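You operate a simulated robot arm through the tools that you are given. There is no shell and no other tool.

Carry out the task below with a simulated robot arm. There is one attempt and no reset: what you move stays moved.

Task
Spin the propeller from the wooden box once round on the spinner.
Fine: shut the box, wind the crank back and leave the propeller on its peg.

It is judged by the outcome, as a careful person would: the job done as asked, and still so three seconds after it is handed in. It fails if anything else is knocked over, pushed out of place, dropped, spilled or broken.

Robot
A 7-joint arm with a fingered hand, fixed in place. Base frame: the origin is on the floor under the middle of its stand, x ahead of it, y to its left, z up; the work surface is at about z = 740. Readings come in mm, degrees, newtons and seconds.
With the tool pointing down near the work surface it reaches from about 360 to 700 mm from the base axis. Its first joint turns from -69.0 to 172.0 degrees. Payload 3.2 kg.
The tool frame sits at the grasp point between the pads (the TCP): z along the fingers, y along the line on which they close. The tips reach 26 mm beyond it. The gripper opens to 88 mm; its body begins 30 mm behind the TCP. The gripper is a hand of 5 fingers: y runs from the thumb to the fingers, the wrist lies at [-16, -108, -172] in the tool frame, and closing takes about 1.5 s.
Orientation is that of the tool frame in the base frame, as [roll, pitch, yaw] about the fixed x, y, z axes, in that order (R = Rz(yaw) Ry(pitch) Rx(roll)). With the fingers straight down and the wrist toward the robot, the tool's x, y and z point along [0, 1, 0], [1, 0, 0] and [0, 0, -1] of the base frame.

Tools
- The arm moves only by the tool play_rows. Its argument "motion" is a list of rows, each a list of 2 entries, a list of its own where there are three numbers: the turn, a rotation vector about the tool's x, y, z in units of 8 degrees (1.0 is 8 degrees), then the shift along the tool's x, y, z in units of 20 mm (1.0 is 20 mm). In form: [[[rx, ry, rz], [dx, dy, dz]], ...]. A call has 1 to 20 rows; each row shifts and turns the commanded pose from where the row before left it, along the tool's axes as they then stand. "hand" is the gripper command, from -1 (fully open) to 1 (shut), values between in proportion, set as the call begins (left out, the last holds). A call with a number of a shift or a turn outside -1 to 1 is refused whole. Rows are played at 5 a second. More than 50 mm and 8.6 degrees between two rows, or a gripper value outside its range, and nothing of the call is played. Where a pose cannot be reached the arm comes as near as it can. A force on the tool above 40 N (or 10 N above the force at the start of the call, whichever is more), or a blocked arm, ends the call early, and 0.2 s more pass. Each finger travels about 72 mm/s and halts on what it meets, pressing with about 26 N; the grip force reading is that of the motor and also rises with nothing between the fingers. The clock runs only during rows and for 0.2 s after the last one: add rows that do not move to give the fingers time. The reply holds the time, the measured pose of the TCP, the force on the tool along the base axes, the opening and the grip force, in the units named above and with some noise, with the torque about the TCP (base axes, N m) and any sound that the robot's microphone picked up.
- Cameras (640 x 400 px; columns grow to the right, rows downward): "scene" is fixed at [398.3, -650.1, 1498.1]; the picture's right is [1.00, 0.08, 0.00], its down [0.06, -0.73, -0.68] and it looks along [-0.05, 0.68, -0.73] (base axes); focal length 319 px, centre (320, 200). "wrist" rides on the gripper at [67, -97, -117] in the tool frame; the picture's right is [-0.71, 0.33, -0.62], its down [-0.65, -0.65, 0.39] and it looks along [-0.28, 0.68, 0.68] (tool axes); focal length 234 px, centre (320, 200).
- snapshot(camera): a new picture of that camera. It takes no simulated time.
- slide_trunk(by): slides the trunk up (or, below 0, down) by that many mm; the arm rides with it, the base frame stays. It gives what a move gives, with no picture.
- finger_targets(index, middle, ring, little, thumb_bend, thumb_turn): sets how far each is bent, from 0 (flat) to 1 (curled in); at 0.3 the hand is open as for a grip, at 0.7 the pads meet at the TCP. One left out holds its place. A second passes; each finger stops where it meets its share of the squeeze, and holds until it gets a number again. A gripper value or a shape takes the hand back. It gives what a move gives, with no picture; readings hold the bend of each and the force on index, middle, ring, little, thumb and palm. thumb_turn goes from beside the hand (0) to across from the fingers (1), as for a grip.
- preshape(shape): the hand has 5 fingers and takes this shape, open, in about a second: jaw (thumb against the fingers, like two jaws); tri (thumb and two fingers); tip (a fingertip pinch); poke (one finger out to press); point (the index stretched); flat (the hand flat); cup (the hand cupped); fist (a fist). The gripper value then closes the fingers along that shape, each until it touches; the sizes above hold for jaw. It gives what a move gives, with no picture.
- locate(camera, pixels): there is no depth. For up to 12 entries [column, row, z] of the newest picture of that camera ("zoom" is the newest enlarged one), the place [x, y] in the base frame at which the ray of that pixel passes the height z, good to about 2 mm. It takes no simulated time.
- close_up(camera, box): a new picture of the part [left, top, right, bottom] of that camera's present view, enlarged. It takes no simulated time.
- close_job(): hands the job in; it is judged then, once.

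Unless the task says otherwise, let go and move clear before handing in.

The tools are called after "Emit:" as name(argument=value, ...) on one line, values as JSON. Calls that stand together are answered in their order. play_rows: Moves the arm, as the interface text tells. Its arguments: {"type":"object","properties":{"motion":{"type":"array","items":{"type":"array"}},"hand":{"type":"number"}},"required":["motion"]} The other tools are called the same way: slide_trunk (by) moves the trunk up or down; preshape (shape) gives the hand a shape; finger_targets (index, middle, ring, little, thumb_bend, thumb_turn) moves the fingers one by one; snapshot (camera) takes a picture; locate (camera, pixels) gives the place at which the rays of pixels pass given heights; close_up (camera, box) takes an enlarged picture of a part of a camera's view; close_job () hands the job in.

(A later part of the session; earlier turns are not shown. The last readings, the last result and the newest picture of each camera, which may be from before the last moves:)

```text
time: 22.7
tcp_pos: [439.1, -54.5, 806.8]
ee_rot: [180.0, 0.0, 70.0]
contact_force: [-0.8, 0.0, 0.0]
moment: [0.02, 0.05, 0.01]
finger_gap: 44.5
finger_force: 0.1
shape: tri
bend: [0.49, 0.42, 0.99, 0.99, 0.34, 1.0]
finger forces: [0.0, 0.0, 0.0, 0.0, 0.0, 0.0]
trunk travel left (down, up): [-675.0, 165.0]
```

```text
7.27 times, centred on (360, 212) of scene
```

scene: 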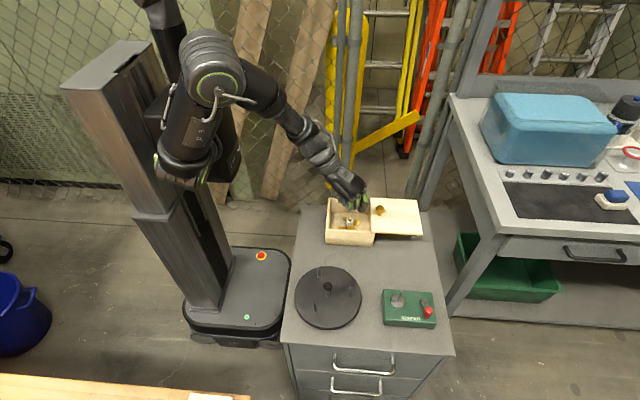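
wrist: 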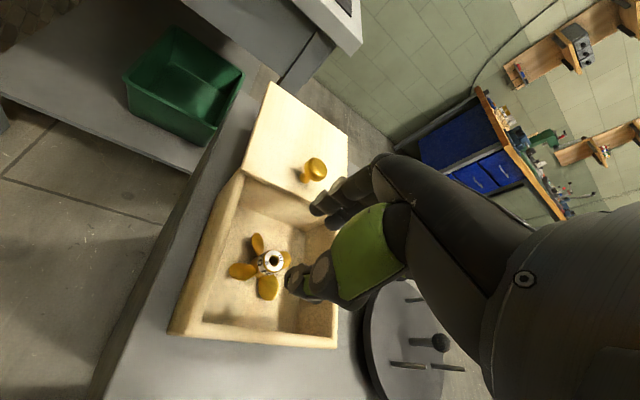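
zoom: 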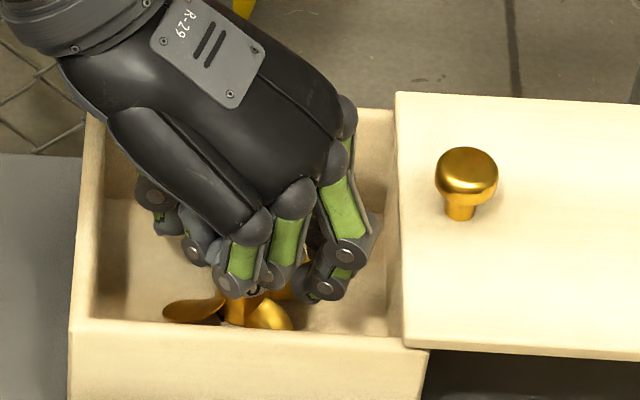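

There is no contact yet at TCP z 807 and the digits straddle the hub. I'll lower 14 mm more in small steps.

Emit:
play_rows(motion=[[[0, 0, 0], [0, 0, 0.25]], [[0, 0, 0], [0, 0, 0.25]], [[0, 0, 0], [0, 0, 0.2]], [[0, 0, 0], [0, 0, 0]]])

Emit:
close_up(camera="wrist", box=[220, 130, 420, 330])

Emit:
close_up(camera="scene", box=[325, 185, 395, 240])

```text
time: 23.7
tcp_pos: [439.4, -52.8, 792.6]
ee_rot: [-179.9, 0.1, 70.0]
contact_force: [-0.7, 0.1, 0.5]
moment: [0.0, 0.03, 0.01]
finger_gap: 44.3
finger_force: 0.1
shape: tri
bend: [0.49, 0.42, 0.99, 0.99, 0.34, 1.0]
finger forces: [0.0, 0.0, 0.0, 0.0, 0.1, 0.1]
trunk travel left (down, up): [-675.0, 165.0]
```

```text
2.00 times, centred on (320, 230) of wrist
```

zoom: 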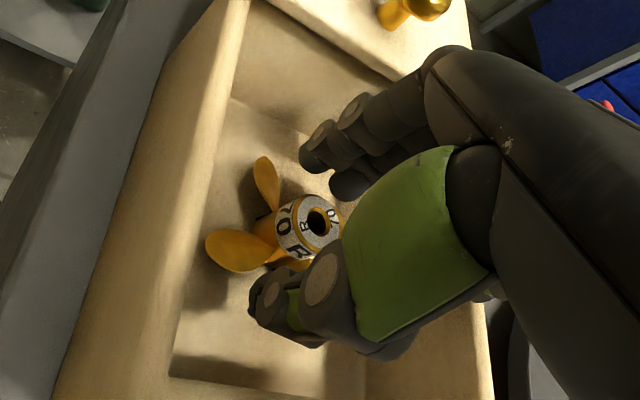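

```text
7.27 times, centred on (360, 212) of scene
```

zoom: 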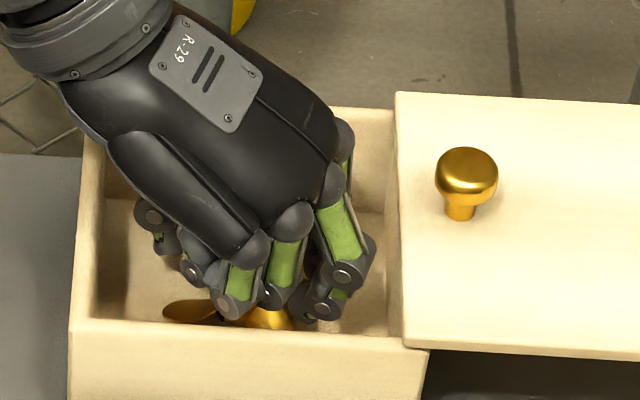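

Still no contact at z 792.6 and the hub lies between thumb and fingers. I'll close the grip on it.

Emit:
play_rows(motion=[[[0, 0, 0], [0, 0, 0]], [[0, 0, 0], [0, 0, 0]], [[0, 0, 0], [0, 0, 0]], [[0, 0, 0], [0, 0, 0]], [[0, 0, 0], [0, 0, 0]], [[0, 0, 0], [0, 0, 0]]], hand=0.9)

Emit:
close_up(camera="wrist", box=[220, 130, 420, 330])

Emit:
close_up(camera="scene", box=[325, 185, 395, 240])

```text
time: 25.1
tcp_pos: [440.3, -53.6, 792.9]
ee_rot: [-180.0, 0.0, 70.0]
contact_force: [0.6, -1.1, 0.0]
moment: [0.02, 0.0, 0.0]
finger_gap: 12.3
finger_force: 25.7
shape: tri
bend: [0.66, 0.58, 1.0, 1.0, 0.54, 1.0]
finger forces: [9.1, 12.8, 0.0, 0.0, 22.7, 0.1]
trunk travel left (down, up): [-675.0, 165.0]
```

```text
2.00 times, centred on (320, 230) of wrist
```

zoom: 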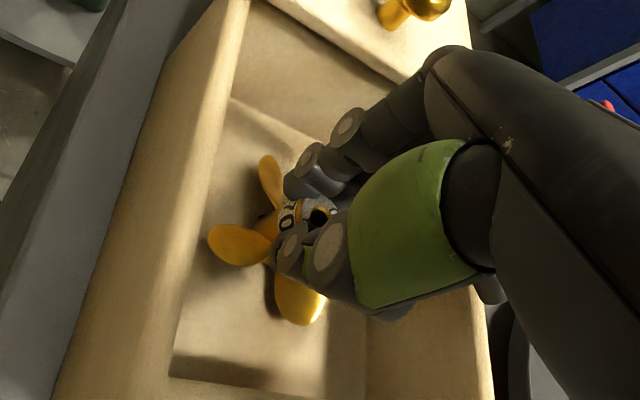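

```text
7.27 times, centred on (360, 212) of scene
```

zoom: 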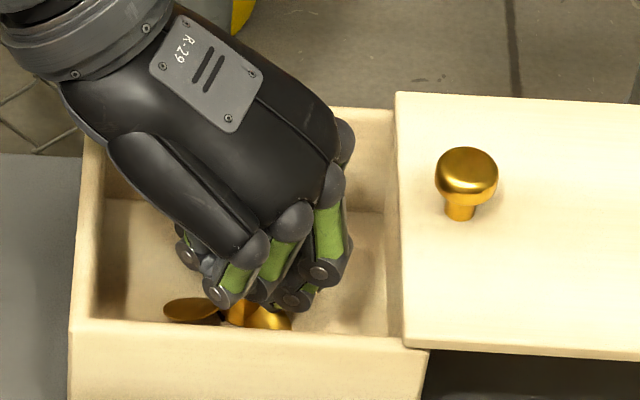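

The hub is held by thumb, index and middle (23/9/13 N). I'll lift slowly, first 20 mm, then more.

Emit:
play_rows(motion=[[[0, 0, 0], [0, 0, -0.3]], [[0, 0, 0], [0, 0, -0.4]], [[0, 0, 0], [0, 0, -0.5]], [[0, 0, 0], [0, 0, -0.6]], [[0, 0, 0], [0, 0, -0.8]], [[0, 0, 0], [0, 0, -0.8]], [[0, 0, 0], [0, 0, -0.8]], [[0, 0, 0], [0, 0, -0.8]]])

Emit:
close_up(camera="wrist", box=[220, 130, 420, 330])

Emit:
close_up(camera="scene", box=[325, 155, 395, 210])

```text
time: 26.9
tcp_pos: [440.7, -54.0, 893.4]
ee_rot: [180.0, -0.1, 70.0]
contact_force: [0.7, -0.3, -1.2]
moment: [-0.02, -0.02, 0.0]
finger_gap: 12.0
finger_force: 26.2
shape: tri
bend: [0.66, 0.58, 1.0, 1.0, 0.54, 1.0]
finger forces: [9.2, 12.8, 0.1, 0.1, 22.6, 0.1]
trunk travel left (down, up): [-675.0, 165.0]
```

```text
2.00 times, centred on (320, 230) of wrist
```

zoom: 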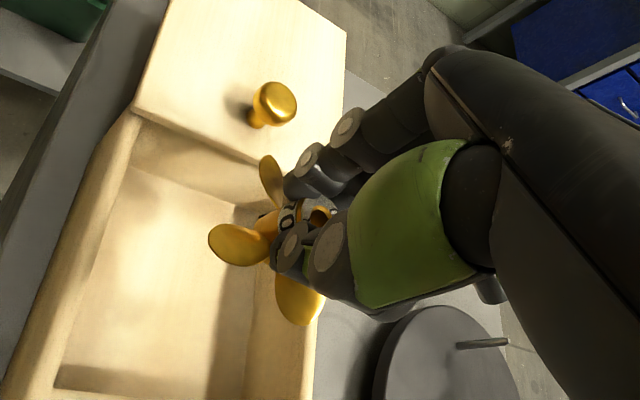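

```text
7.27 times, centred on (360, 182) of scene
```

zoom: 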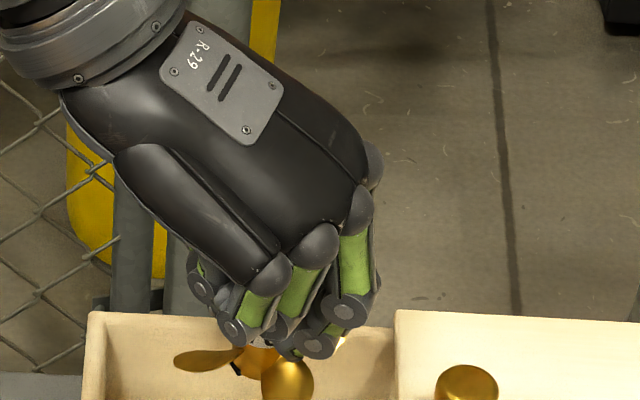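

The propeller lifted cleanly and hangs in the fingers; its dark base notch shows at scene zoom (237,370). I'll zoom on it for the notch direction.

Emit:
close_up(camera="scene", box=[338, 196, 370, 216])

Emit:
close_up(camera="wrist", box=[270, 190, 350, 250])

```text
16.00 times, centred on (354, 206) of scene
```

zoom: 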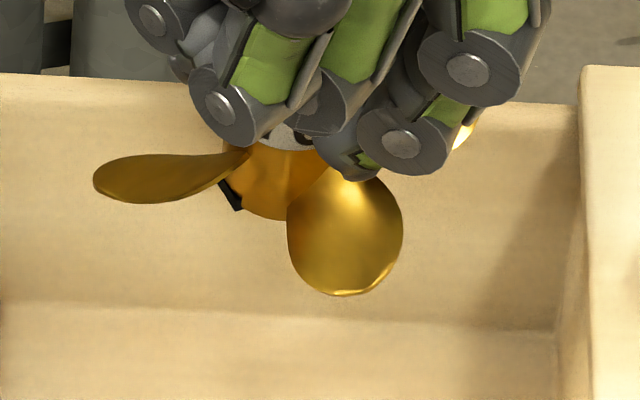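

```text
6.67 times, centred on (310, 220) of wrist
```

zoom: 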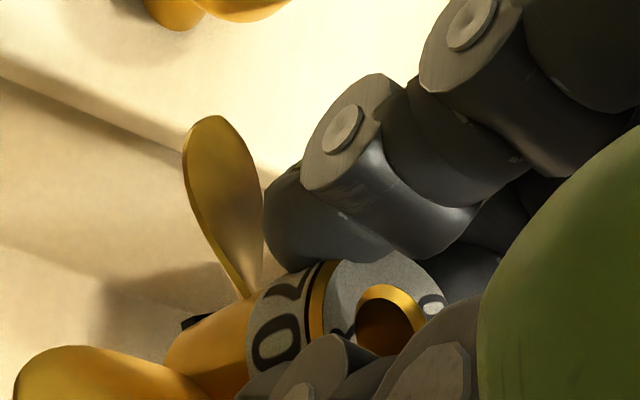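

The black slot mark sits at roughly 35°/215° at the hub base. To measure it properly I'll lift the propeller to free air and tilt its underside toward the scene camera.

Emit:
play_rows(motion=[[[0, 0, 0], [0, 0, -1]], [[0, 0, 0], [0, 0, -1]], [[0, 0, 0], [-0.7, 0.42, -0.64]], [[0, 0, 0], [-0.7, 0.42, -0.64]], [[0, 0, 0], [-0.7, 0.42, -0.64]], [[0, 0, 0], [-0.7, 0.42, -0.64]], [[0, 0, 0], [-0.7, 0.42, -0.64]], [[0, 0, 0], [-0.7, 0.42, -0.64]], [[-0.342, -0.94, 0], [0, 0, 0]], [[-0.342, -0.94, 0], [0, 0, 0]], [[-0.342, -0.94, 0], [0, 0, 0]], [[-0.342, -0.94, 0], [0, 0, 0]]])

Emit:
snapshot(camera="scene")

```text
time: 29.5
tcp_pos: [458.7, -149.9, 1010.2]
ee_rot: [167.9, 30.1, 66.8]
contact_force: [-0.5, 0.3, -0.7]
moment: [0.02, -0.01, 0.05]
finger_gap: 12.1
finger_force: 25.8
shape: tri
bend: [0.66, 0.58, 1.0, 1.0, 0.54, 1.0]
finger forces: [9.7, 12.9, 0.0, 0.0, 22.7, 0.1]
trunk travel left (down, up): [-675.0, 165.0]
```

```text
taken
```

scene: 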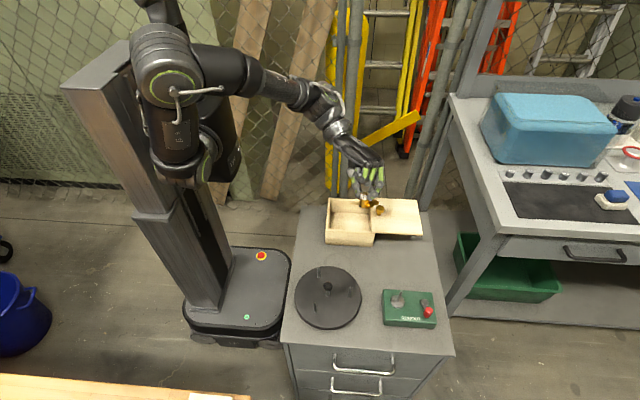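

The tilt works and the grip is steady; I'll continue tilting another ~44° so the underside faces the camera.

Emit:
play_rows(motion=[[[-0.342, -0.94, 0], [0, 0, 0]], [[-0.342, -0.94, 0], [0, 0, 0]], [[-0.342, -0.94, 0], [0, 0, 0]], [[-0.342, -0.94, 0], [0, 0, 0]], [[-0.342, -0.94, 0], [0, 0, 0]], [[-0.171, -0.47, 0], [0, 0, 0]], [[0, 0, 0], [0, 0, 0]]])

Emit:
snapshot(camera="scene")

Emit:
close_up(camera="scene", box=[340, 180, 404, 220])

```text
time: 31.1
tcp_pos: [457.6, -151.0, 1013.5]
ee_rot: [128.4, 64.1, 35.4]
contact_force: [-0.2, -0.1, -0.8]
moment: [0.04, 0.0, 0.03]
finger_gap: 11.7
finger_force: 26.2
shape: tri
bend: [0.66, 0.58, 1.0, 1.0, 0.54, 1.0]
finger forces: [9.9, 12.8, 0.1, 0.0, 22.9, 0.1]
trunk travel left (down, up): [-675.0, 165.0]
```

```text
taken
```

scene: 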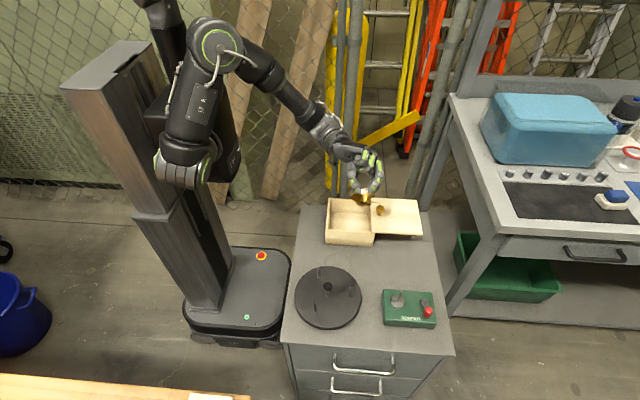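

```text
10.00 times, centred on (372, 200) of scene
```

zoom: 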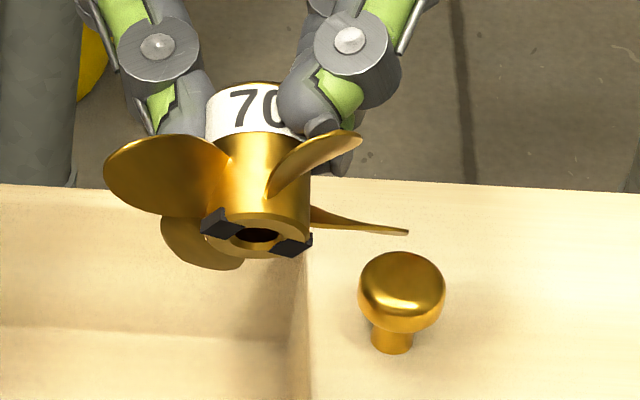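

The underside shows two black blocks at opposite ends of the base, scene zoom (220,223) and (293,243). I'll zoom in further to tell whether they are lugs or slots.

Emit:
close_up(camera="scene", box=[354, 194, 378, 209])

Emit:
close_up(camera="scene", box=[388, 288, 412, 303])

```text
16.00 times, centred on (366, 202) of scene
```

zoom: 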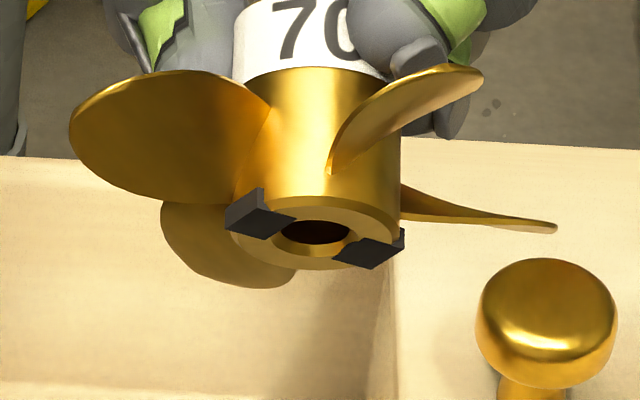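

```text
16.00 times, centred on (400, 296) of scene
```

zoom: 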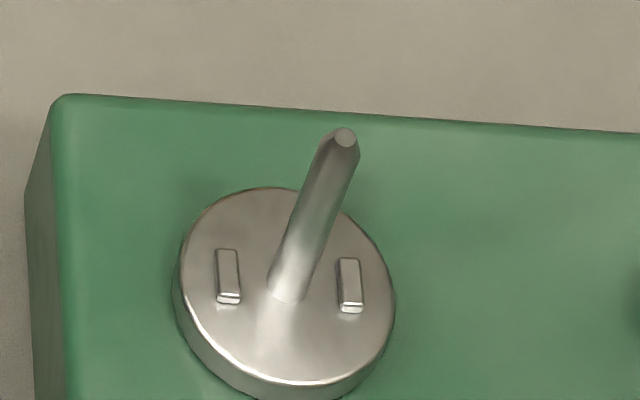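

The black parts measure about 8.7 × 5 mm at r ≈ 8 mm – slots that match the plate's 7.5 × 3 mm keys along x; their line is at about 24° with the hand at −20°, so I need the hand at about −44°. I'll untilt, yaw −24°, and move over the spinner at z 900.

Emit:
play_rows(motion=[[[0.342, 0.94, 0], [0, 0, 0]], [[0.342, 0.94, 0], [0, 0, 0]], [[0.342, 0.94, 0], [0, 0, 0]], [[0.342, 0.94, 0], [0, 0, 0]], [[0.342, 0.94, 0], [0, 0, 0]], [[0.342, 0.94, 0], [0, 0, 0]], [[0.342, 0.94, 0], [0, 0, 0]], [[0.342, 0.94, 0], [0, 0, 0]], [[0.342, 0.94, 0], [0, 0, 0]], [[0.171, 0.47, 0], [0, 0, 0]], [[0, 0, 1], [0, 0, 0]], [[0, 0, 1], [0, 0, 0]], [[0, 0, 1.0], [0, 0, 0]], [[0, 0, 0.04], [0, 0, 0]]])

Emit:
play_rows(motion=[[[0, 0, 0], [-0.173, 0.853, 0.55]], [[0, 0, 0], [-0.173, 0.853, 0.55]], [[0, 0, 0], [-0.173, 0.853, 0.55]], [[0, 0, 0], [-0.173, 0.853, 0.55]], [[0, 0, 0], [-0.173, 0.853, 0.55]], [[0, 0, 0], [-0.173, 0.853, 0.55]], [[0, 0, 0], [-0.173, 0.853, 0.55]], [[0, 0, 0], [-0.173, 0.853, 0.55]], [[0, 0, 0], [-0.173, 0.853, 0.55]], [[0, 0, 0], [-0.173, 0.853, 0.55]], [[0, 0, 0], [0, 0, 0]]])

Emit:
snapshot(camera="scene")

Emit:
close_up(camera="scene", box=[376, 260, 440, 300])

Emit:
close_up(camera="wrist", box=[220, 130, 420, 330])

```text
time: 34.1
tcp_pos: [458.3, -151.5, 1010.2]
ee_rot: [-179.9, 0.1, 45.7]
contact_force: [0.1, -0.5, -1.2]
moment: [0.0, 0.0, 0.02]
finger_gap: 11.8
finger_force: 25.6
shape: tri
bend: [0.66, 0.58, 1.0, 1.0, 0.54, 1.0]
finger forces: [9.6, 13.4, 0.0, 0.0, 22.8, 0.0]
trunk travel left (down, up): [-675.0, 165.0]
```

```text
time: 36.5
tcp_pos: [556.0, -295.5, 901.1]
ee_rot: [-179.9, 0.0, 45.7]
contact_force: [0.2, -0.4, -0.9]
moment: [-0.02, -0.01, -0.02]
finger_gap: 12.0
finger_force: 25.9
shape: tri
bend: [0.66, 0.58, 1.0, 1.0, 0.54, 1.0]
finger forces: [9.7, 13.5, 0.0, 0.0, 22.7, 0.0]
trunk travel left (down, up): [-675.0, 165.0]
```

```text
taken
```

scene: 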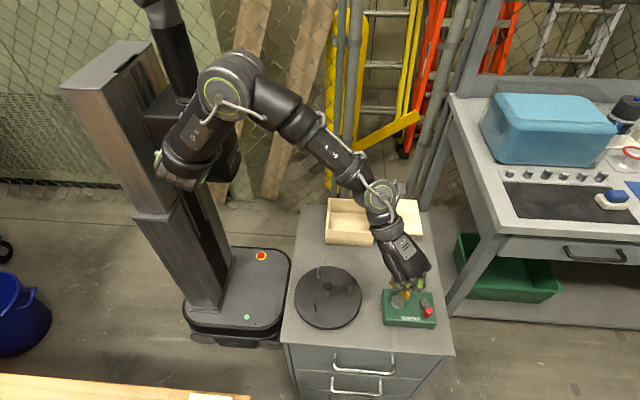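

```text
10.00 times, centred on (408, 280) of scene
```

zoom: 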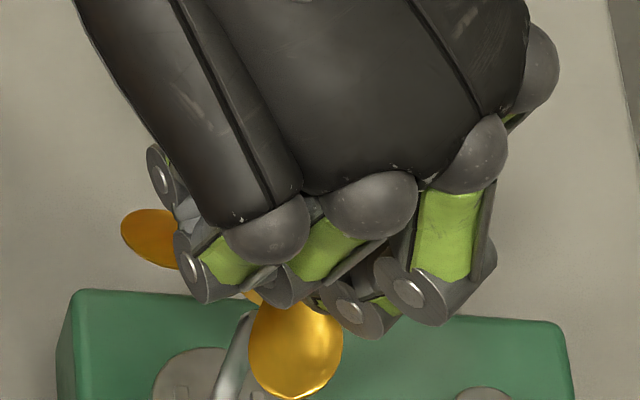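

```text
2.00 times, centred on (320, 230) of wrist
```

zoom: 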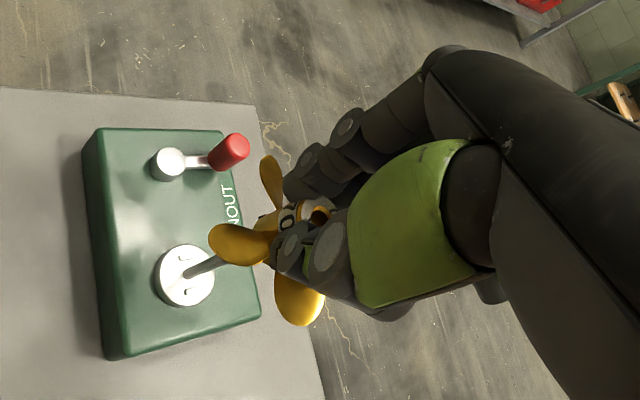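

The propeller hovers near the post; the plate shows at wrist zoom (184,275). I'll zoom in for accurate post and plate pixels.

Emit:
close_up(camera="wrist", box=[230, 180, 310, 290])

Emit:
close_up(camera="scene", box=[384, 282, 416, 312])

```text
3.64 times, centred on (270, 235) of wrist
```

zoom: 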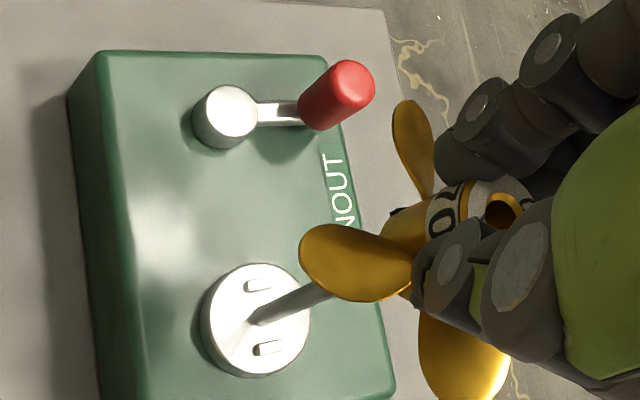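

```text
13.33 times, centred on (400, 297) of scene
```

zoom: 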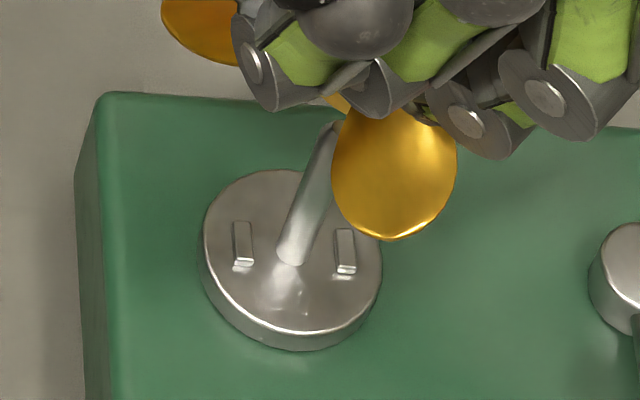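

Emit:
locate(camera="wrist", pixels=[[252.7, 267.4, 770], [252.7, 267.4, 775], [252.7, 267.4, 780], [252.7, 267.4, 785], [254, 256.5, 780], [255, 274, 780], [245.5, 210.5, 790], [278, 207, 800], [290, 199, 810]])

Emit:
locate(camera="scene", pixels=[[398, 301, 770], [398, 301, 775], [398, 301, 780], [398, 301, 785], [401.6, 291.9, 825], [401.6, 291.9, 830], [424.6, 301.2, 790], [428.9, 308.5, 810]])

```text
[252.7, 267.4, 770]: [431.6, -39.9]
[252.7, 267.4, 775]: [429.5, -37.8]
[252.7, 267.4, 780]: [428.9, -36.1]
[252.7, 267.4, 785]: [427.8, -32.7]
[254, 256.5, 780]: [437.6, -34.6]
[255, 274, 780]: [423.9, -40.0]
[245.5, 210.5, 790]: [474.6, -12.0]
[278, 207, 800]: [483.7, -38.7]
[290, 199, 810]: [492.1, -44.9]
```

```text
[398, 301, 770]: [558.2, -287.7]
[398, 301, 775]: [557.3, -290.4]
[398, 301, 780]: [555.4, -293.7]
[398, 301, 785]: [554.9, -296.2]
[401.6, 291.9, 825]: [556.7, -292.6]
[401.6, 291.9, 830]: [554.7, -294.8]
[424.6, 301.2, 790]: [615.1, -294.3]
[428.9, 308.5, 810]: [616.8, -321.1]
```

Those wrist values refer to an older picture, so I'll take a new wrist snapshot and repeat the locate.

Emit:
snapshot(camera="wrist")

Emit:
locate(camera="wrist", pixels=[[252.7, 267.4, 770], [252.7, 267.4, 775], [252.7, 267.4, 780], [252.7, 267.4, 785], [254, 259, 780], [255.4, 275.5, 780], [244, 211.5, 790], [278, 207, 800], [283, 198, 810]])

```text
taken
```

wrist: 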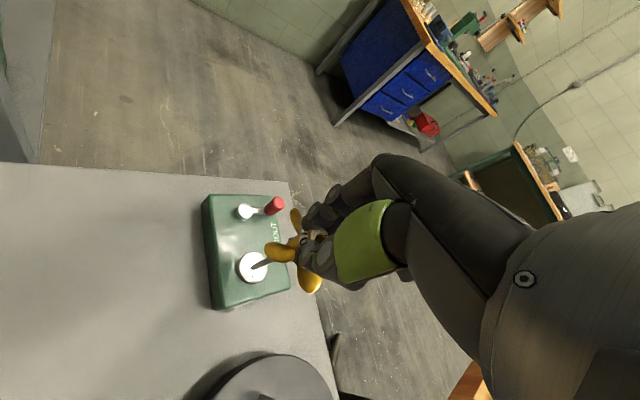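

```text
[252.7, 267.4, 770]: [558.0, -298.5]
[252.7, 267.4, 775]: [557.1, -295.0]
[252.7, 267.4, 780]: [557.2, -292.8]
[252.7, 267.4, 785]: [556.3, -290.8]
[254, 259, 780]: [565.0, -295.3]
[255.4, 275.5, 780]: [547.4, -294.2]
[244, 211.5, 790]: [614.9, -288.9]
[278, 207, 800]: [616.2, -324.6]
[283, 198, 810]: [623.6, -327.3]
```

The plate centre/post triangulates to about (556.5, −293.3), z ≈ 779. Next I'll check where the hub's bore sits relative to the TCP using the hole seen at wrist pixel (320.8,237.7).

Emit:
close_up(camera="wrist", box=[290, 210, 340, 260])

Emit:
locate(camera="wrist", pixels=[[320.8, 237.7, 885], [320.8, 237.7, 888], [320.8, 237.7, 891], [320.8, 237.7, 894], [330, 237, 901]])

```text
8.00 times, centred on (315, 235) of wrist
```

zoom: 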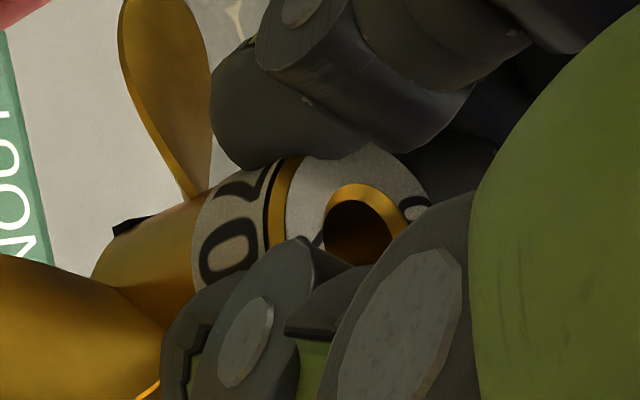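

```text
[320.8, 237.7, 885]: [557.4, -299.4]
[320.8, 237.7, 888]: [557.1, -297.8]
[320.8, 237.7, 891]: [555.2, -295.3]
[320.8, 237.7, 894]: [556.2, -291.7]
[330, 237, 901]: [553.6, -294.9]
```

The bore centre lies within about 1 mm of the TCP axis. I'll shift about (+0.4, +2.6) mm to line up with the post, descend to just above the post tip (TCP ≈ 879) and look again.

Emit:
play_rows(motion=[[[0, 0, 0], [0.107, -0.077, 0]], [[0, 0, 0], [0, 0, 0.5]], [[0, 0, 0], [0, 0, 0.5]], [[0, 0, 0], [0, 0, 0]], [[0, 0, 0], [0, 0, 0]]])

Emit:
close_up(camera="scene", box=[384, 277, 416, 307])

Emit:
close_up(camera="wrist", box=[250, 190, 350, 290])

```text
time: 37.7
tcp_pos: [555.8, -292.0, 881.2]
ee_rot: [-180.0, 0.0, 45.7]
contact_force: [0.3, -0.8, -0.7]
moment: [-0.02, -0.01, -0.01]
finger_gap: 11.5
finger_force: 26.2
shape: tri
bend: [0.66, 0.58, 1.0, 1.0, 0.54, 1.0]
finger forces: [9.7, 13.5, 0.1, 0.0, 22.6, 0.0]
trunk travel left (down, up): [-675.0, 165.0]
```

```text
13.33 times, centred on (400, 292) of scene
```

zoom: 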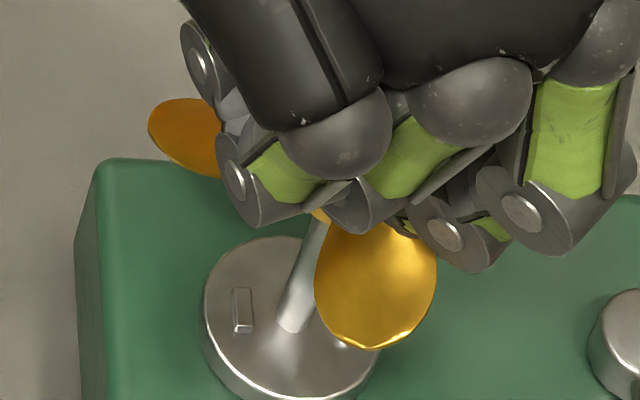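

```text
4.00 times, centred on (300, 240) of wrist
```

zoom: 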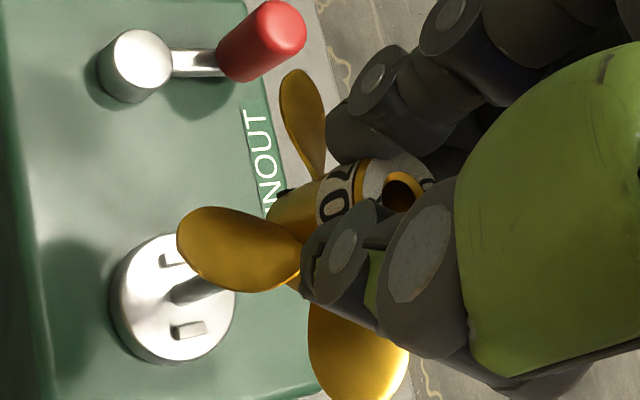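

The post runs up behind the front blade toward the hub as expected. I'll lower in 3 mm steps, watching the force at the height (TCP ≈ 873) where the tip should enter the bore.

Emit:
play_rows(motion=[[[0, 0, 0], [0, 0, 0.15]], [[0, 0, 0], [0, 0, 0.15]], [[0, 0, 0], [0, 0, 0.15]], [[0, 0, 0], [0, 0, 0.15]], [[0, 0, 0], [0, 0, 0.1]]])

Emit:
close_up(camera="scene", box=[384, 277, 416, 307])

Emit:
close_up(camera="wrist", box=[250, 190, 350, 290])

```text
time: 38.9
tcp_pos: [556.8, -291.5, 866.4]
ee_rot: [180.0, 0.1, 45.6]
contact_force: [-0.7, -0.4, -0.9]
moment: [0.01, -0.01, 0.0]
finger_gap: 11.8
finger_force: 25.8
shape: tri
bend: [0.66, 0.58, 1.0, 1.0, 0.54, 1.0]
finger forces: [9.7, 13.5, 0.0, 0.0, 22.6, 0.0]
trunk travel left (down, up): [-675.0, 165.0]
```

```text
13.33 times, centred on (400, 292) of scene
```

zoom: 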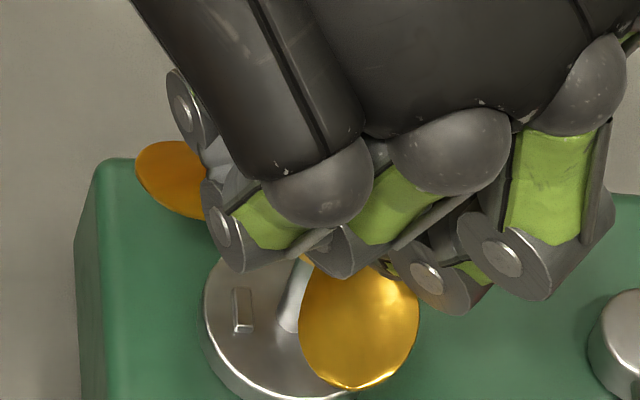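

```text
4.00 times, centred on (300, 240) of wrist
```

zoom: 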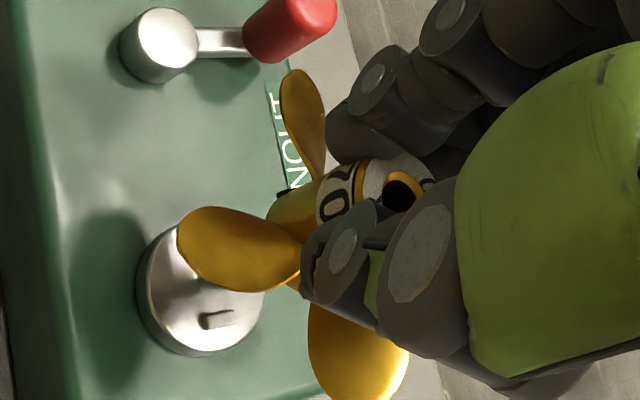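

No contact at TCP 866, so the tip is either in the bore or not yet reached. I'll continue down slowly another 18 mm.

Emit:
play_rows(motion=[[[0, 0, 0], [0, 0, 0.15]], [[0, 0, 0], [0, 0, 0.15]], [[0, 0, 0], [0, 0, 0.15]], [[0, 0, 0], [0, 0, 0.15]], [[0, 0, 0], [0, 0, 0.15]], [[0, 0, 0], [0, 0, 0.15]]])

Emit:
close_up(camera="scene", box=[384, 280, 416, 310])

Emit:
close_up(camera="wrist", box=[250, 190, 350, 290])

```text
time: 40.3
tcp_pos: [557.0, -292.0, 848.4]
ee_rot: [179.9, 0.0, 45.7]
contact_force: [0.2, 0.6, -1.2]
moment: [0.0, -0.03, 0.02]
finger_gap: 11.8
finger_force: 26.4
shape: tri
bend: [0.66, 0.58, 1.0, 1.0, 0.54, 1.0]
finger forces: [9.9, 13.5, 0.1, 0.0, 22.7, 0.0]
trunk travel left (down, up): [-675.0, 165.0]
```

```text
13.33 times, centred on (400, 295) of scene
```

zoom: 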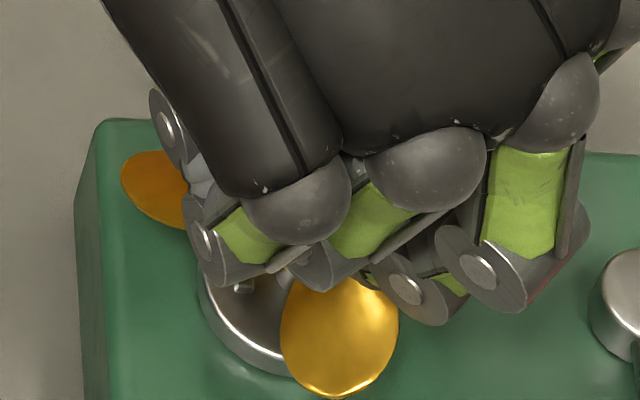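

```text
4.00 times, centred on (300, 240) of wrist
```

zoom: 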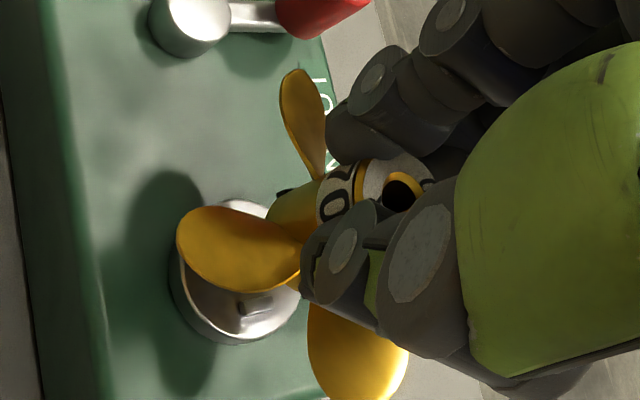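

The post must be well inside the bore now with no lateral force. I'll lower 16 mm more to just above the keys.

Emit:
play_rows(motion=[[[0, 0, 0], [0, 0, 0.15]], [[0, 0, 0], [0, 0, 0.15]], [[0, 0, 0], [0, 0, 0.15]], [[0, 0, 0], [0, 0, 0.15]], [[0, 0, 0], [0, 0, 0.15]], [[0, 0, 0], [0, 0, 0.05]]])

Emit:
close_up(camera="scene", box=[384, 280, 416, 310])

Emit:
close_up(camera="wrist", box=[250, 190, 350, 290])

```text
time: 41.7
tcp_pos: [557.6, -292.5, 831.4]
ee_rot: [-179.9, 0.0, 45.6]
contact_force: [-1.0, 1.2, -1.1]
moment: [0.01, 0.0, -0.01]
finger_gap: 11.5
finger_force: 25.7
shape: tri
bend: [0.67, 0.58, 1.0, 1.0, 0.54, 1.0]
finger forces: [10.1, 13.7, 0.1, 0.0, 22.9, 0.0]
trunk travel left (down, up): [-675.0, 165.0]
```

```text
13.33 times, centred on (400, 295) of scene
```

zoom: 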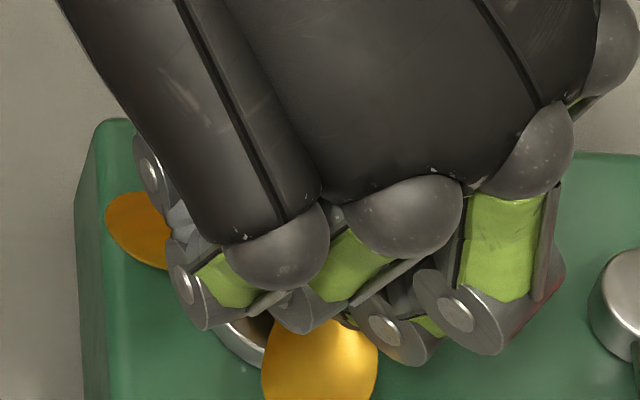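

```text
4.00 times, centred on (300, 240) of wrist
```

zoom: 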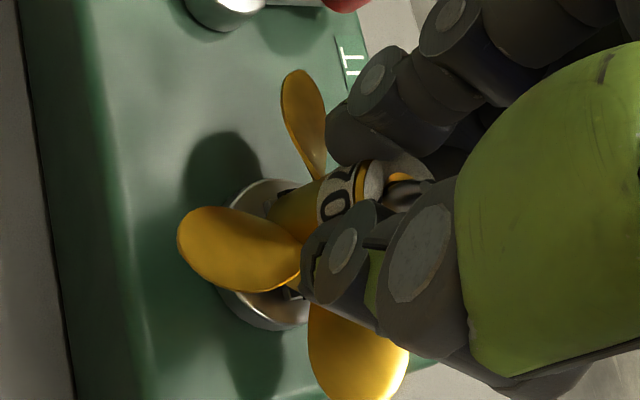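

The post tip now shows through the hub's top (wrist zoom (405,185)) – it is on the peg. I'll ease down in 1.5–2 mm steps to feel whether the slots drop over the keys.

Emit:
play_rows(motion=[[[0, 0, 0], [0, 0, 0.1]], [[0, 0, 0], [0, 0, 0.1]], [[0, 0, 0], [0, 0, 0.075]], [[0, 0, 0], [0, 0, 0]]])

Emit:
close_up(camera="wrist", box=[260, 200, 340, 280])

```text
time: 42.7
tcp_pos: [558.3, -292.0, 826.6]
ee_rot: [-180.0, 0.0, 45.7]
contact_force: [0.5, 0.9, 0.2]
moment: [0.04, -0.01, -0.02]
finger_gap: 11.8
finger_force: 26.1
shape: tri
bend: [0.67, 0.58, 1.0, 1.0, 0.54, 1.0]
finger forces: [10.4, 13.5, 0.1, 0.0, 22.9, 0.0]
trunk travel left (down, up): [-675.0, 165.0]
```

```text
5.00 times, centred on (300, 240) of wrist
```

zoom: 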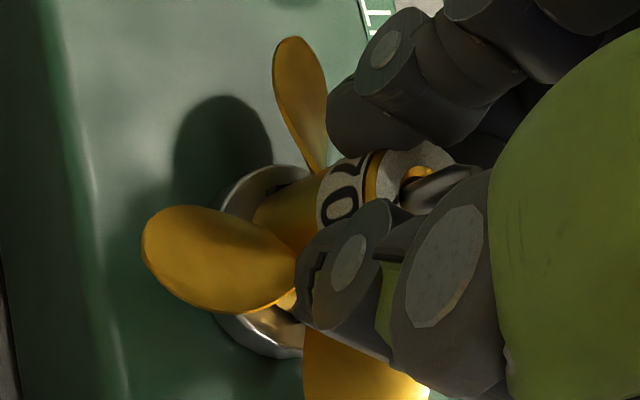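

The vertical force went from −1.1 to about +0.2 N, so the base is just touching something at TCP ≈ 826.6. I'll press 2 mm further and read the force.

Emit:
play_rows(motion=[[[0, 0, 0], [0, 0, 0.05]], [[0, 0, 0], [0, 0, 0.05]], [[0, 0, 0], [0, 0, 0]]])

Emit:
close_up(camera="wrist", box=[260, 200, 340, 280])

```text
time: 43.5
tcp_pos: [557.8, -291.7, 826.2]
ee_rot: [179.9, 0.0, 45.7]
contact_force: [1.5, 1.3, 5.9]
moment: [0.0, -0.04, -0.01]
finger_gap: 11.7
finger_force: 25.7
shape: tri
bend: [0.67, 0.58, 1.0, 1.0, 0.54, 1.0]
finger forces: [11.2, 14.0, 0.0, 0.1, 23.6, 0.1]
trunk travel left (down, up): [-675.0, 165.0]
```

```text
5.00 times, centred on (300, 240) of wrist
```

zoom: 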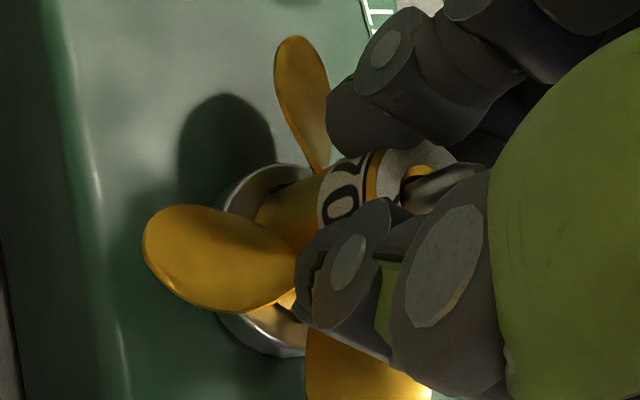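

It is resting at TCP 826.2 with 6 N, about 3 mm above full seat – on the keys. Keeping this light press, I'll turn the hand clockwise (−) in 1.6° steps and watch for a drop.

Emit:
play_rows(motion=[[[0, 0, 0.2], [0, 0, 0]], [[0, 0, 0], [0, 0, 0]]])

Emit:
play_rows(motion=[[[0, 0, 0.2], [0, 0, 0]], [[0, 0, 0], [0, 0, 0]]])

Emit:
play_rows(motion=[[[0, 0, 0.2], [0, 0, 0]], [[0, 0, 0], [0, 0, 0]]])

```text
time: 44.1
tcp_pos: [556.4, -291.9, 825.3]
ee_rot: [179.9, 0.1, 44.1]
contact_force: [2.8, 1.3, 6.4]
moment: [0.01, -0.06, 0.01]
finger_gap: 11.9
finger_force: 25.2
shape: tri
bend: [0.67, 0.58, 1.0, 1.0, 0.54, 1.0]
finger forces: [12.0, 14.3, 0.0, 0.1, 23.8, 0.0]
trunk travel left (down, up): [-675.0, 165.0]
```

```text
time: 44.7
tcp_pos: [556.1, -290.8, 824.1]
ee_rot: [179.8, -0.2, 42.5]
contact_force: [1.9, 2.1, 7.5]
moment: [-0.02, -0.08, 0.06]
finger_gap: 12.0
finger_force: 25.9
shape: tri
bend: [0.67, 0.58, 1.0, 1.0, 0.54, 1.0]
finger forces: [12.0, 15.0, 0.0, 0.0, 23.5, 0.0]
trunk travel left (down, up): [-675.0, 165.0]
```

```text
time: 45.3
tcp_pos: [556.4, -292.5, 825.5]
ee_rot: [179.9, -0.1, 40.9]
contact_force: [4.5, 0.9, 10.1]
moment: [-0.04, -0.1, 0.07]
finger_gap: 11.7
finger_force: 26.2
shape: tri
bend: [0.67, 0.58, 1.0, 1.0, 0.54, 1.0]
finger forces: [11.9, 15.4, 0.1, 0.0, 23.6, 0.0]
trunk travel left (down, up): [-675.0, 165.0]
```

The side force (fx +4.5 N, fz 10 N) is building without a drop. Before going on I'll look whether the plate or crank has turned and how the propeller sits.

Emit:
close_up(camera="scene", box=[376, 278, 440, 332])

Emit:
close_up(camera="wrist", box=[240, 150, 340, 290])

```text
7.41 times, centred on (408, 305) of scene
```

zoom: 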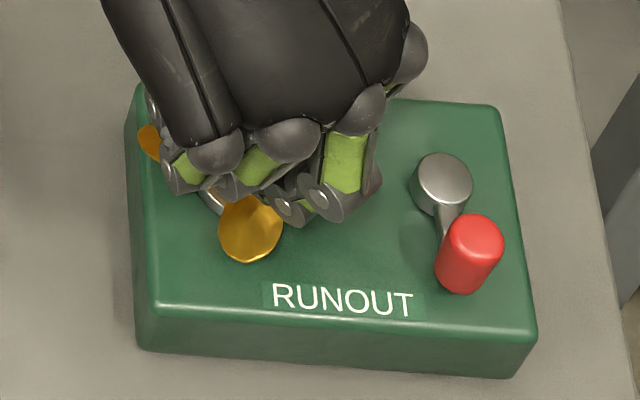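

```text
2.86 times, centred on (290, 220) of wrist
```

zoom: 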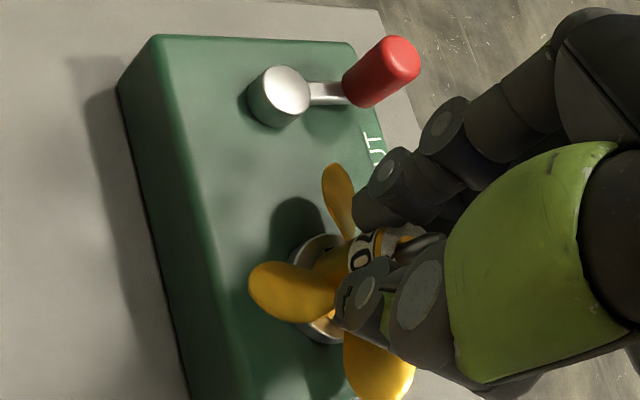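

The crank and plate haven't moved. I'll ease the press by 1 mm, shift +1.5 mm in x to relieve the side force, then turn back counter-clockwise in small steps.

Emit:
play_rows(motion=[[[0, 0, 0], [0.057, 0.049, -0.05]], [[0, 0, 0], [0, 0, 0]], [[0, 0, 0], [0, 0, 0]]])

Emit:
play_rows(motion=[[[0, 0, -0.2], [0, 0, 0]], [[0, 0, 0], [0, 0, 0]]])

Emit:
play_rows(motion=[[[0, 0, -0.2], [0, 0, 0]], [[0, 0, 0], [0, 0, 0]]])

Emit:
play_rows(motion=[[[0, 0, -0.2], [0, 0, 0]], [[0, 0, 0], [0, 0, 0]]])

Emit:
play_rows(motion=[[[0, 0, -0.2], [0, 0, 0]], [[0, 0, 0], [0, 0, 0]]])

```text
time: 46.1
tcp_pos: [555.6, -291.8, 824.7]
ee_rot: [-179.9, -0.1, 40.8]
contact_force: [0.3, 1.3, 5.4]
moment: [-0.01, 0.02, 0.06]
finger_gap: 11.6
finger_force: 26.2
shape: tri
bend: [0.67, 0.58, 1.0, 1.0, 0.54, 1.0]
finger forces: [10.9, 14.3, 0.0, 0.1, 24.4, 0.0]
trunk travel left (down, up): [-675.0, 165.0]
```

```text
time: 46.7
tcp_pos: [555.4, -291.6, 825.3]
ee_rot: [-180.0, -0.1, 42.5]
contact_force: [0.6, 2.6, 5.6]
moment: [0.03, -0.04, 0.03]
finger_gap: 11.8
finger_force: 26.4
shape: tri
bend: [0.67, 0.58, 1.0, 1.0, 0.54, 1.0]
finger forces: [11.0, 13.7, 0.1, 0.1, 24.6, 0.1]
trunk travel left (down, up): [-675.0, 165.0]
```

```text
time: 47.3
tcp_pos: [556.2, -290.9, 824.8]
ee_rot: [-180.0, 0.0, 44.1]
contact_force: [-1.4, 2.9, 3.0]
moment: [0.07, 0.03, -0.01]
finger_gap: 11.5
finger_force: 25.6
shape: tri
bend: [0.67, 0.58, 1.0, 1.0, 0.54, 1.0]
finger forces: [10.6, 13.7, 0.1, 0.0, 24.8, 0.0]
trunk travel left (down, up): [-675.0, 165.0]
```

```text
time: 47.9
tcp_pos: [557.2, -290.3, 826.4]
ee_rot: [179.9, 0.0, 45.7]
contact_force: [-1.4, 2.8, 3.9]
moment: [0.05, 0.06, 0.01]
finger_gap: 11.9
finger_force: 26.1
shape: tri
bend: [0.67, 0.58, 1.0, 1.0, 0.54, 1.0]
finger forces: [10.5, 13.7, 0.0, 0.1, 25.5, 0.0]
trunk travel left (down, up): [-675.0, 165.0]
```

```text
time: 48.5
tcp_pos: [558.2, -291.9, 825.6]
ee_rot: [-179.9, -0.1, 47.3]
contact_force: [-2.1, 3.5, 4.8]
moment: [0.04, 0.07, -0.01]
finger_gap: 11.7
finger_force: 26.0
shape: tri
bend: [0.67, 0.58, 1.0, 1.0, 0.54, 1.0]
finger forces: [10.3, 13.6, 0.0, 0.0, 25.6, 0.0]
trunk travel left (down, up): [-675.0, 165.0]
```

There's no clear drop, and it may even already be seated. The propeller is safe on the post, so I'll release it gently and look at how it sits.

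Emit:
play_rows(motion=[[[0, 0, 0], [0, 0, -0.05]], [[0, 0, 0], [0, 0, 0]], [[0, 0, 0], [0, 0, 0]], [[0, 0, 0], [0, 0, 0]]], hand=0.4)

Emit:
play_rows(motion=[[[0, 0, 0], [0, 0, -0.5]], [[0, 0, 0], [0, 0, -1]], [[0, 0, 0], [0, 0, -1]], [[0, 0, 0], [0, 0, -1]]], hand=0.1)

Emit:
snapshot(camera="wrist")

Emit:
close_up(camera="wrist", box=[200, 170, 320, 300])

Emit:
close_up(camera="scene", box=[376, 278, 440, 332])

```text
time: 49.5
tcp_pos: [557.8, -292.4, 826.3]
ee_rot: [180.0, -0.1, 47.3]
contact_force: [-0.3, -0.3, -0.5]
moment: [0.02, 0.0, 0.03]
finger_gap: 26.3
finger_force: 0.2
shape: tri
bend: [0.58, 0.52, 0.99, 0.99, 0.43, 1.0]
finger forces: [0.1, 0.0, 0.0, 0.0, 0.0, 0.0]
trunk travel left (down, up): [-675.0, 165.0]
```

```text
time: 50.5
tcp_pos: [557.5, -292.3, 897.7]
ee_rot: [-180.0, 0.1, 47.3]
contact_force: [0.0, -0.3, 0.4]
moment: [-0.04, -0.01, 0.03]
finger_gap: 39.2
finger_force: 0.1
shape: tri
bend: [0.52, 0.45, 0.99, 0.99, 0.36, 1.0]
finger forces: [0.0, 0.0, 0.1, 0.0, 0.0, 0.0]
trunk travel left (down, up): [-675.0, 165.0]
```

```text
taken
```

wrist: 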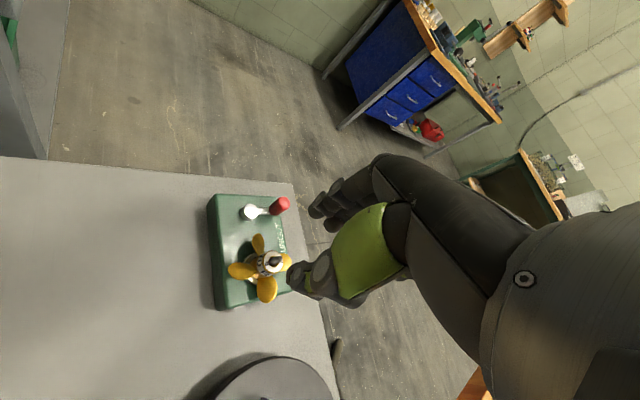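

```text
3.08 times, centred on (260, 235) of wrist
```

zoom: 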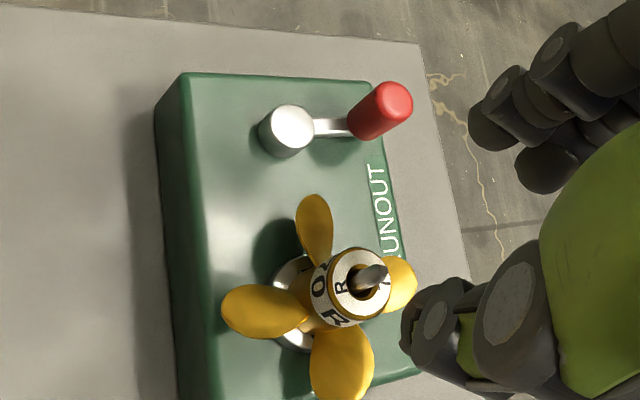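

```text
7.41 times, centred on (408, 305) of scene
```

zoom: 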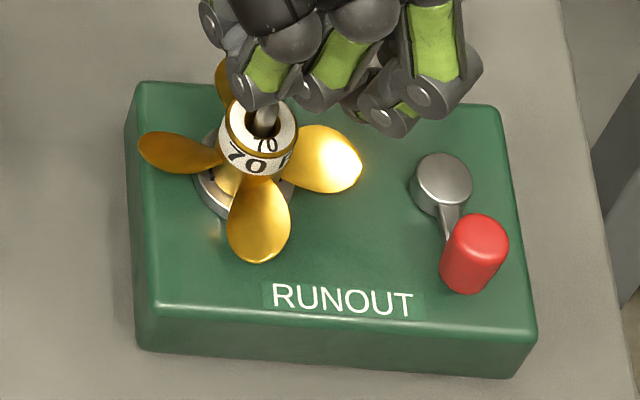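

The propeller now stands free on the post. I'll zoom in on its base to see whether it is seated flat or riding on the keys.

Emit:
close_up(camera="scene", box=[386, 286, 418, 316])

Emit:
close_up(camera="wrist", box=[235, 230, 300, 305])

```text
13.33 times, centred on (402, 301) of scene
```

zoom: 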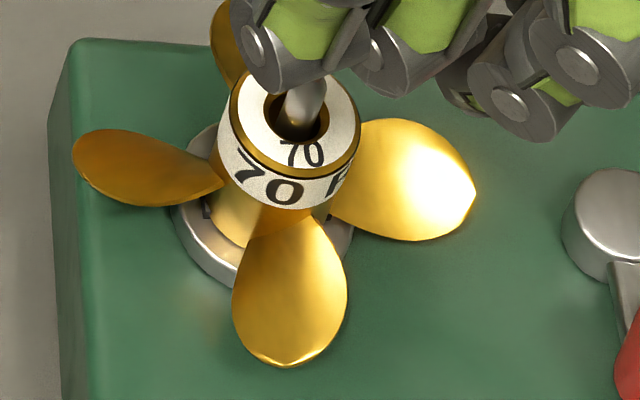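

```text
5.33 times, centred on (268, 268) of wrist
```

zoom: 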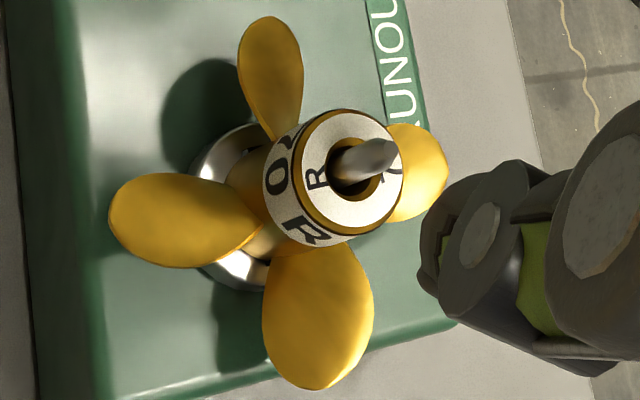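

Emit:
snapshot(camera="scene")

Emit:
locate(camera="scene", pixels=[[400.1, 295.4, 804], [400.1, 295.4, 808], [400.1, 295.4, 812], [400.1, 295.4, 816], [400.1, 295.4, 820]])

Emit:
locate(camera="wrist", pixels=[[273.8, 262.4, 804], [273.8, 262.4, 808], [273.8, 262.4, 812], [273.8, 262.4, 816], [273.8, 262.4, 820]])

```text
taken
```

scene: 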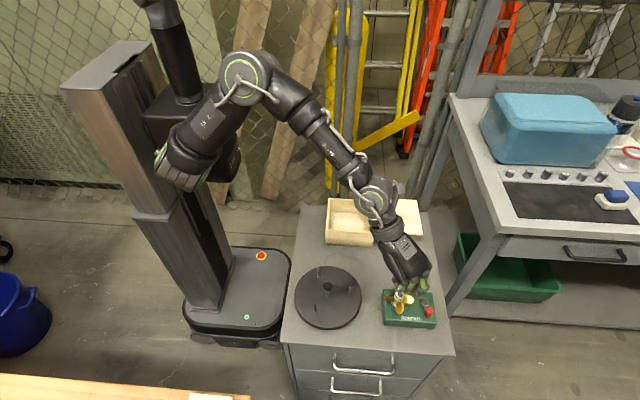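

```text
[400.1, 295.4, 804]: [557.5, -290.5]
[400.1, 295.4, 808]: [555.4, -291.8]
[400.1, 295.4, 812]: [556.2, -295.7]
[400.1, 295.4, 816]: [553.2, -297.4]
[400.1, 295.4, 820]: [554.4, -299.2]
```

```text
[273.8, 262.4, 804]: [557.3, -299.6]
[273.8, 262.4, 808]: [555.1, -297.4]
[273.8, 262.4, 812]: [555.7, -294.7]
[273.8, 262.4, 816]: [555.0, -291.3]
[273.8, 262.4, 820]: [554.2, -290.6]
```

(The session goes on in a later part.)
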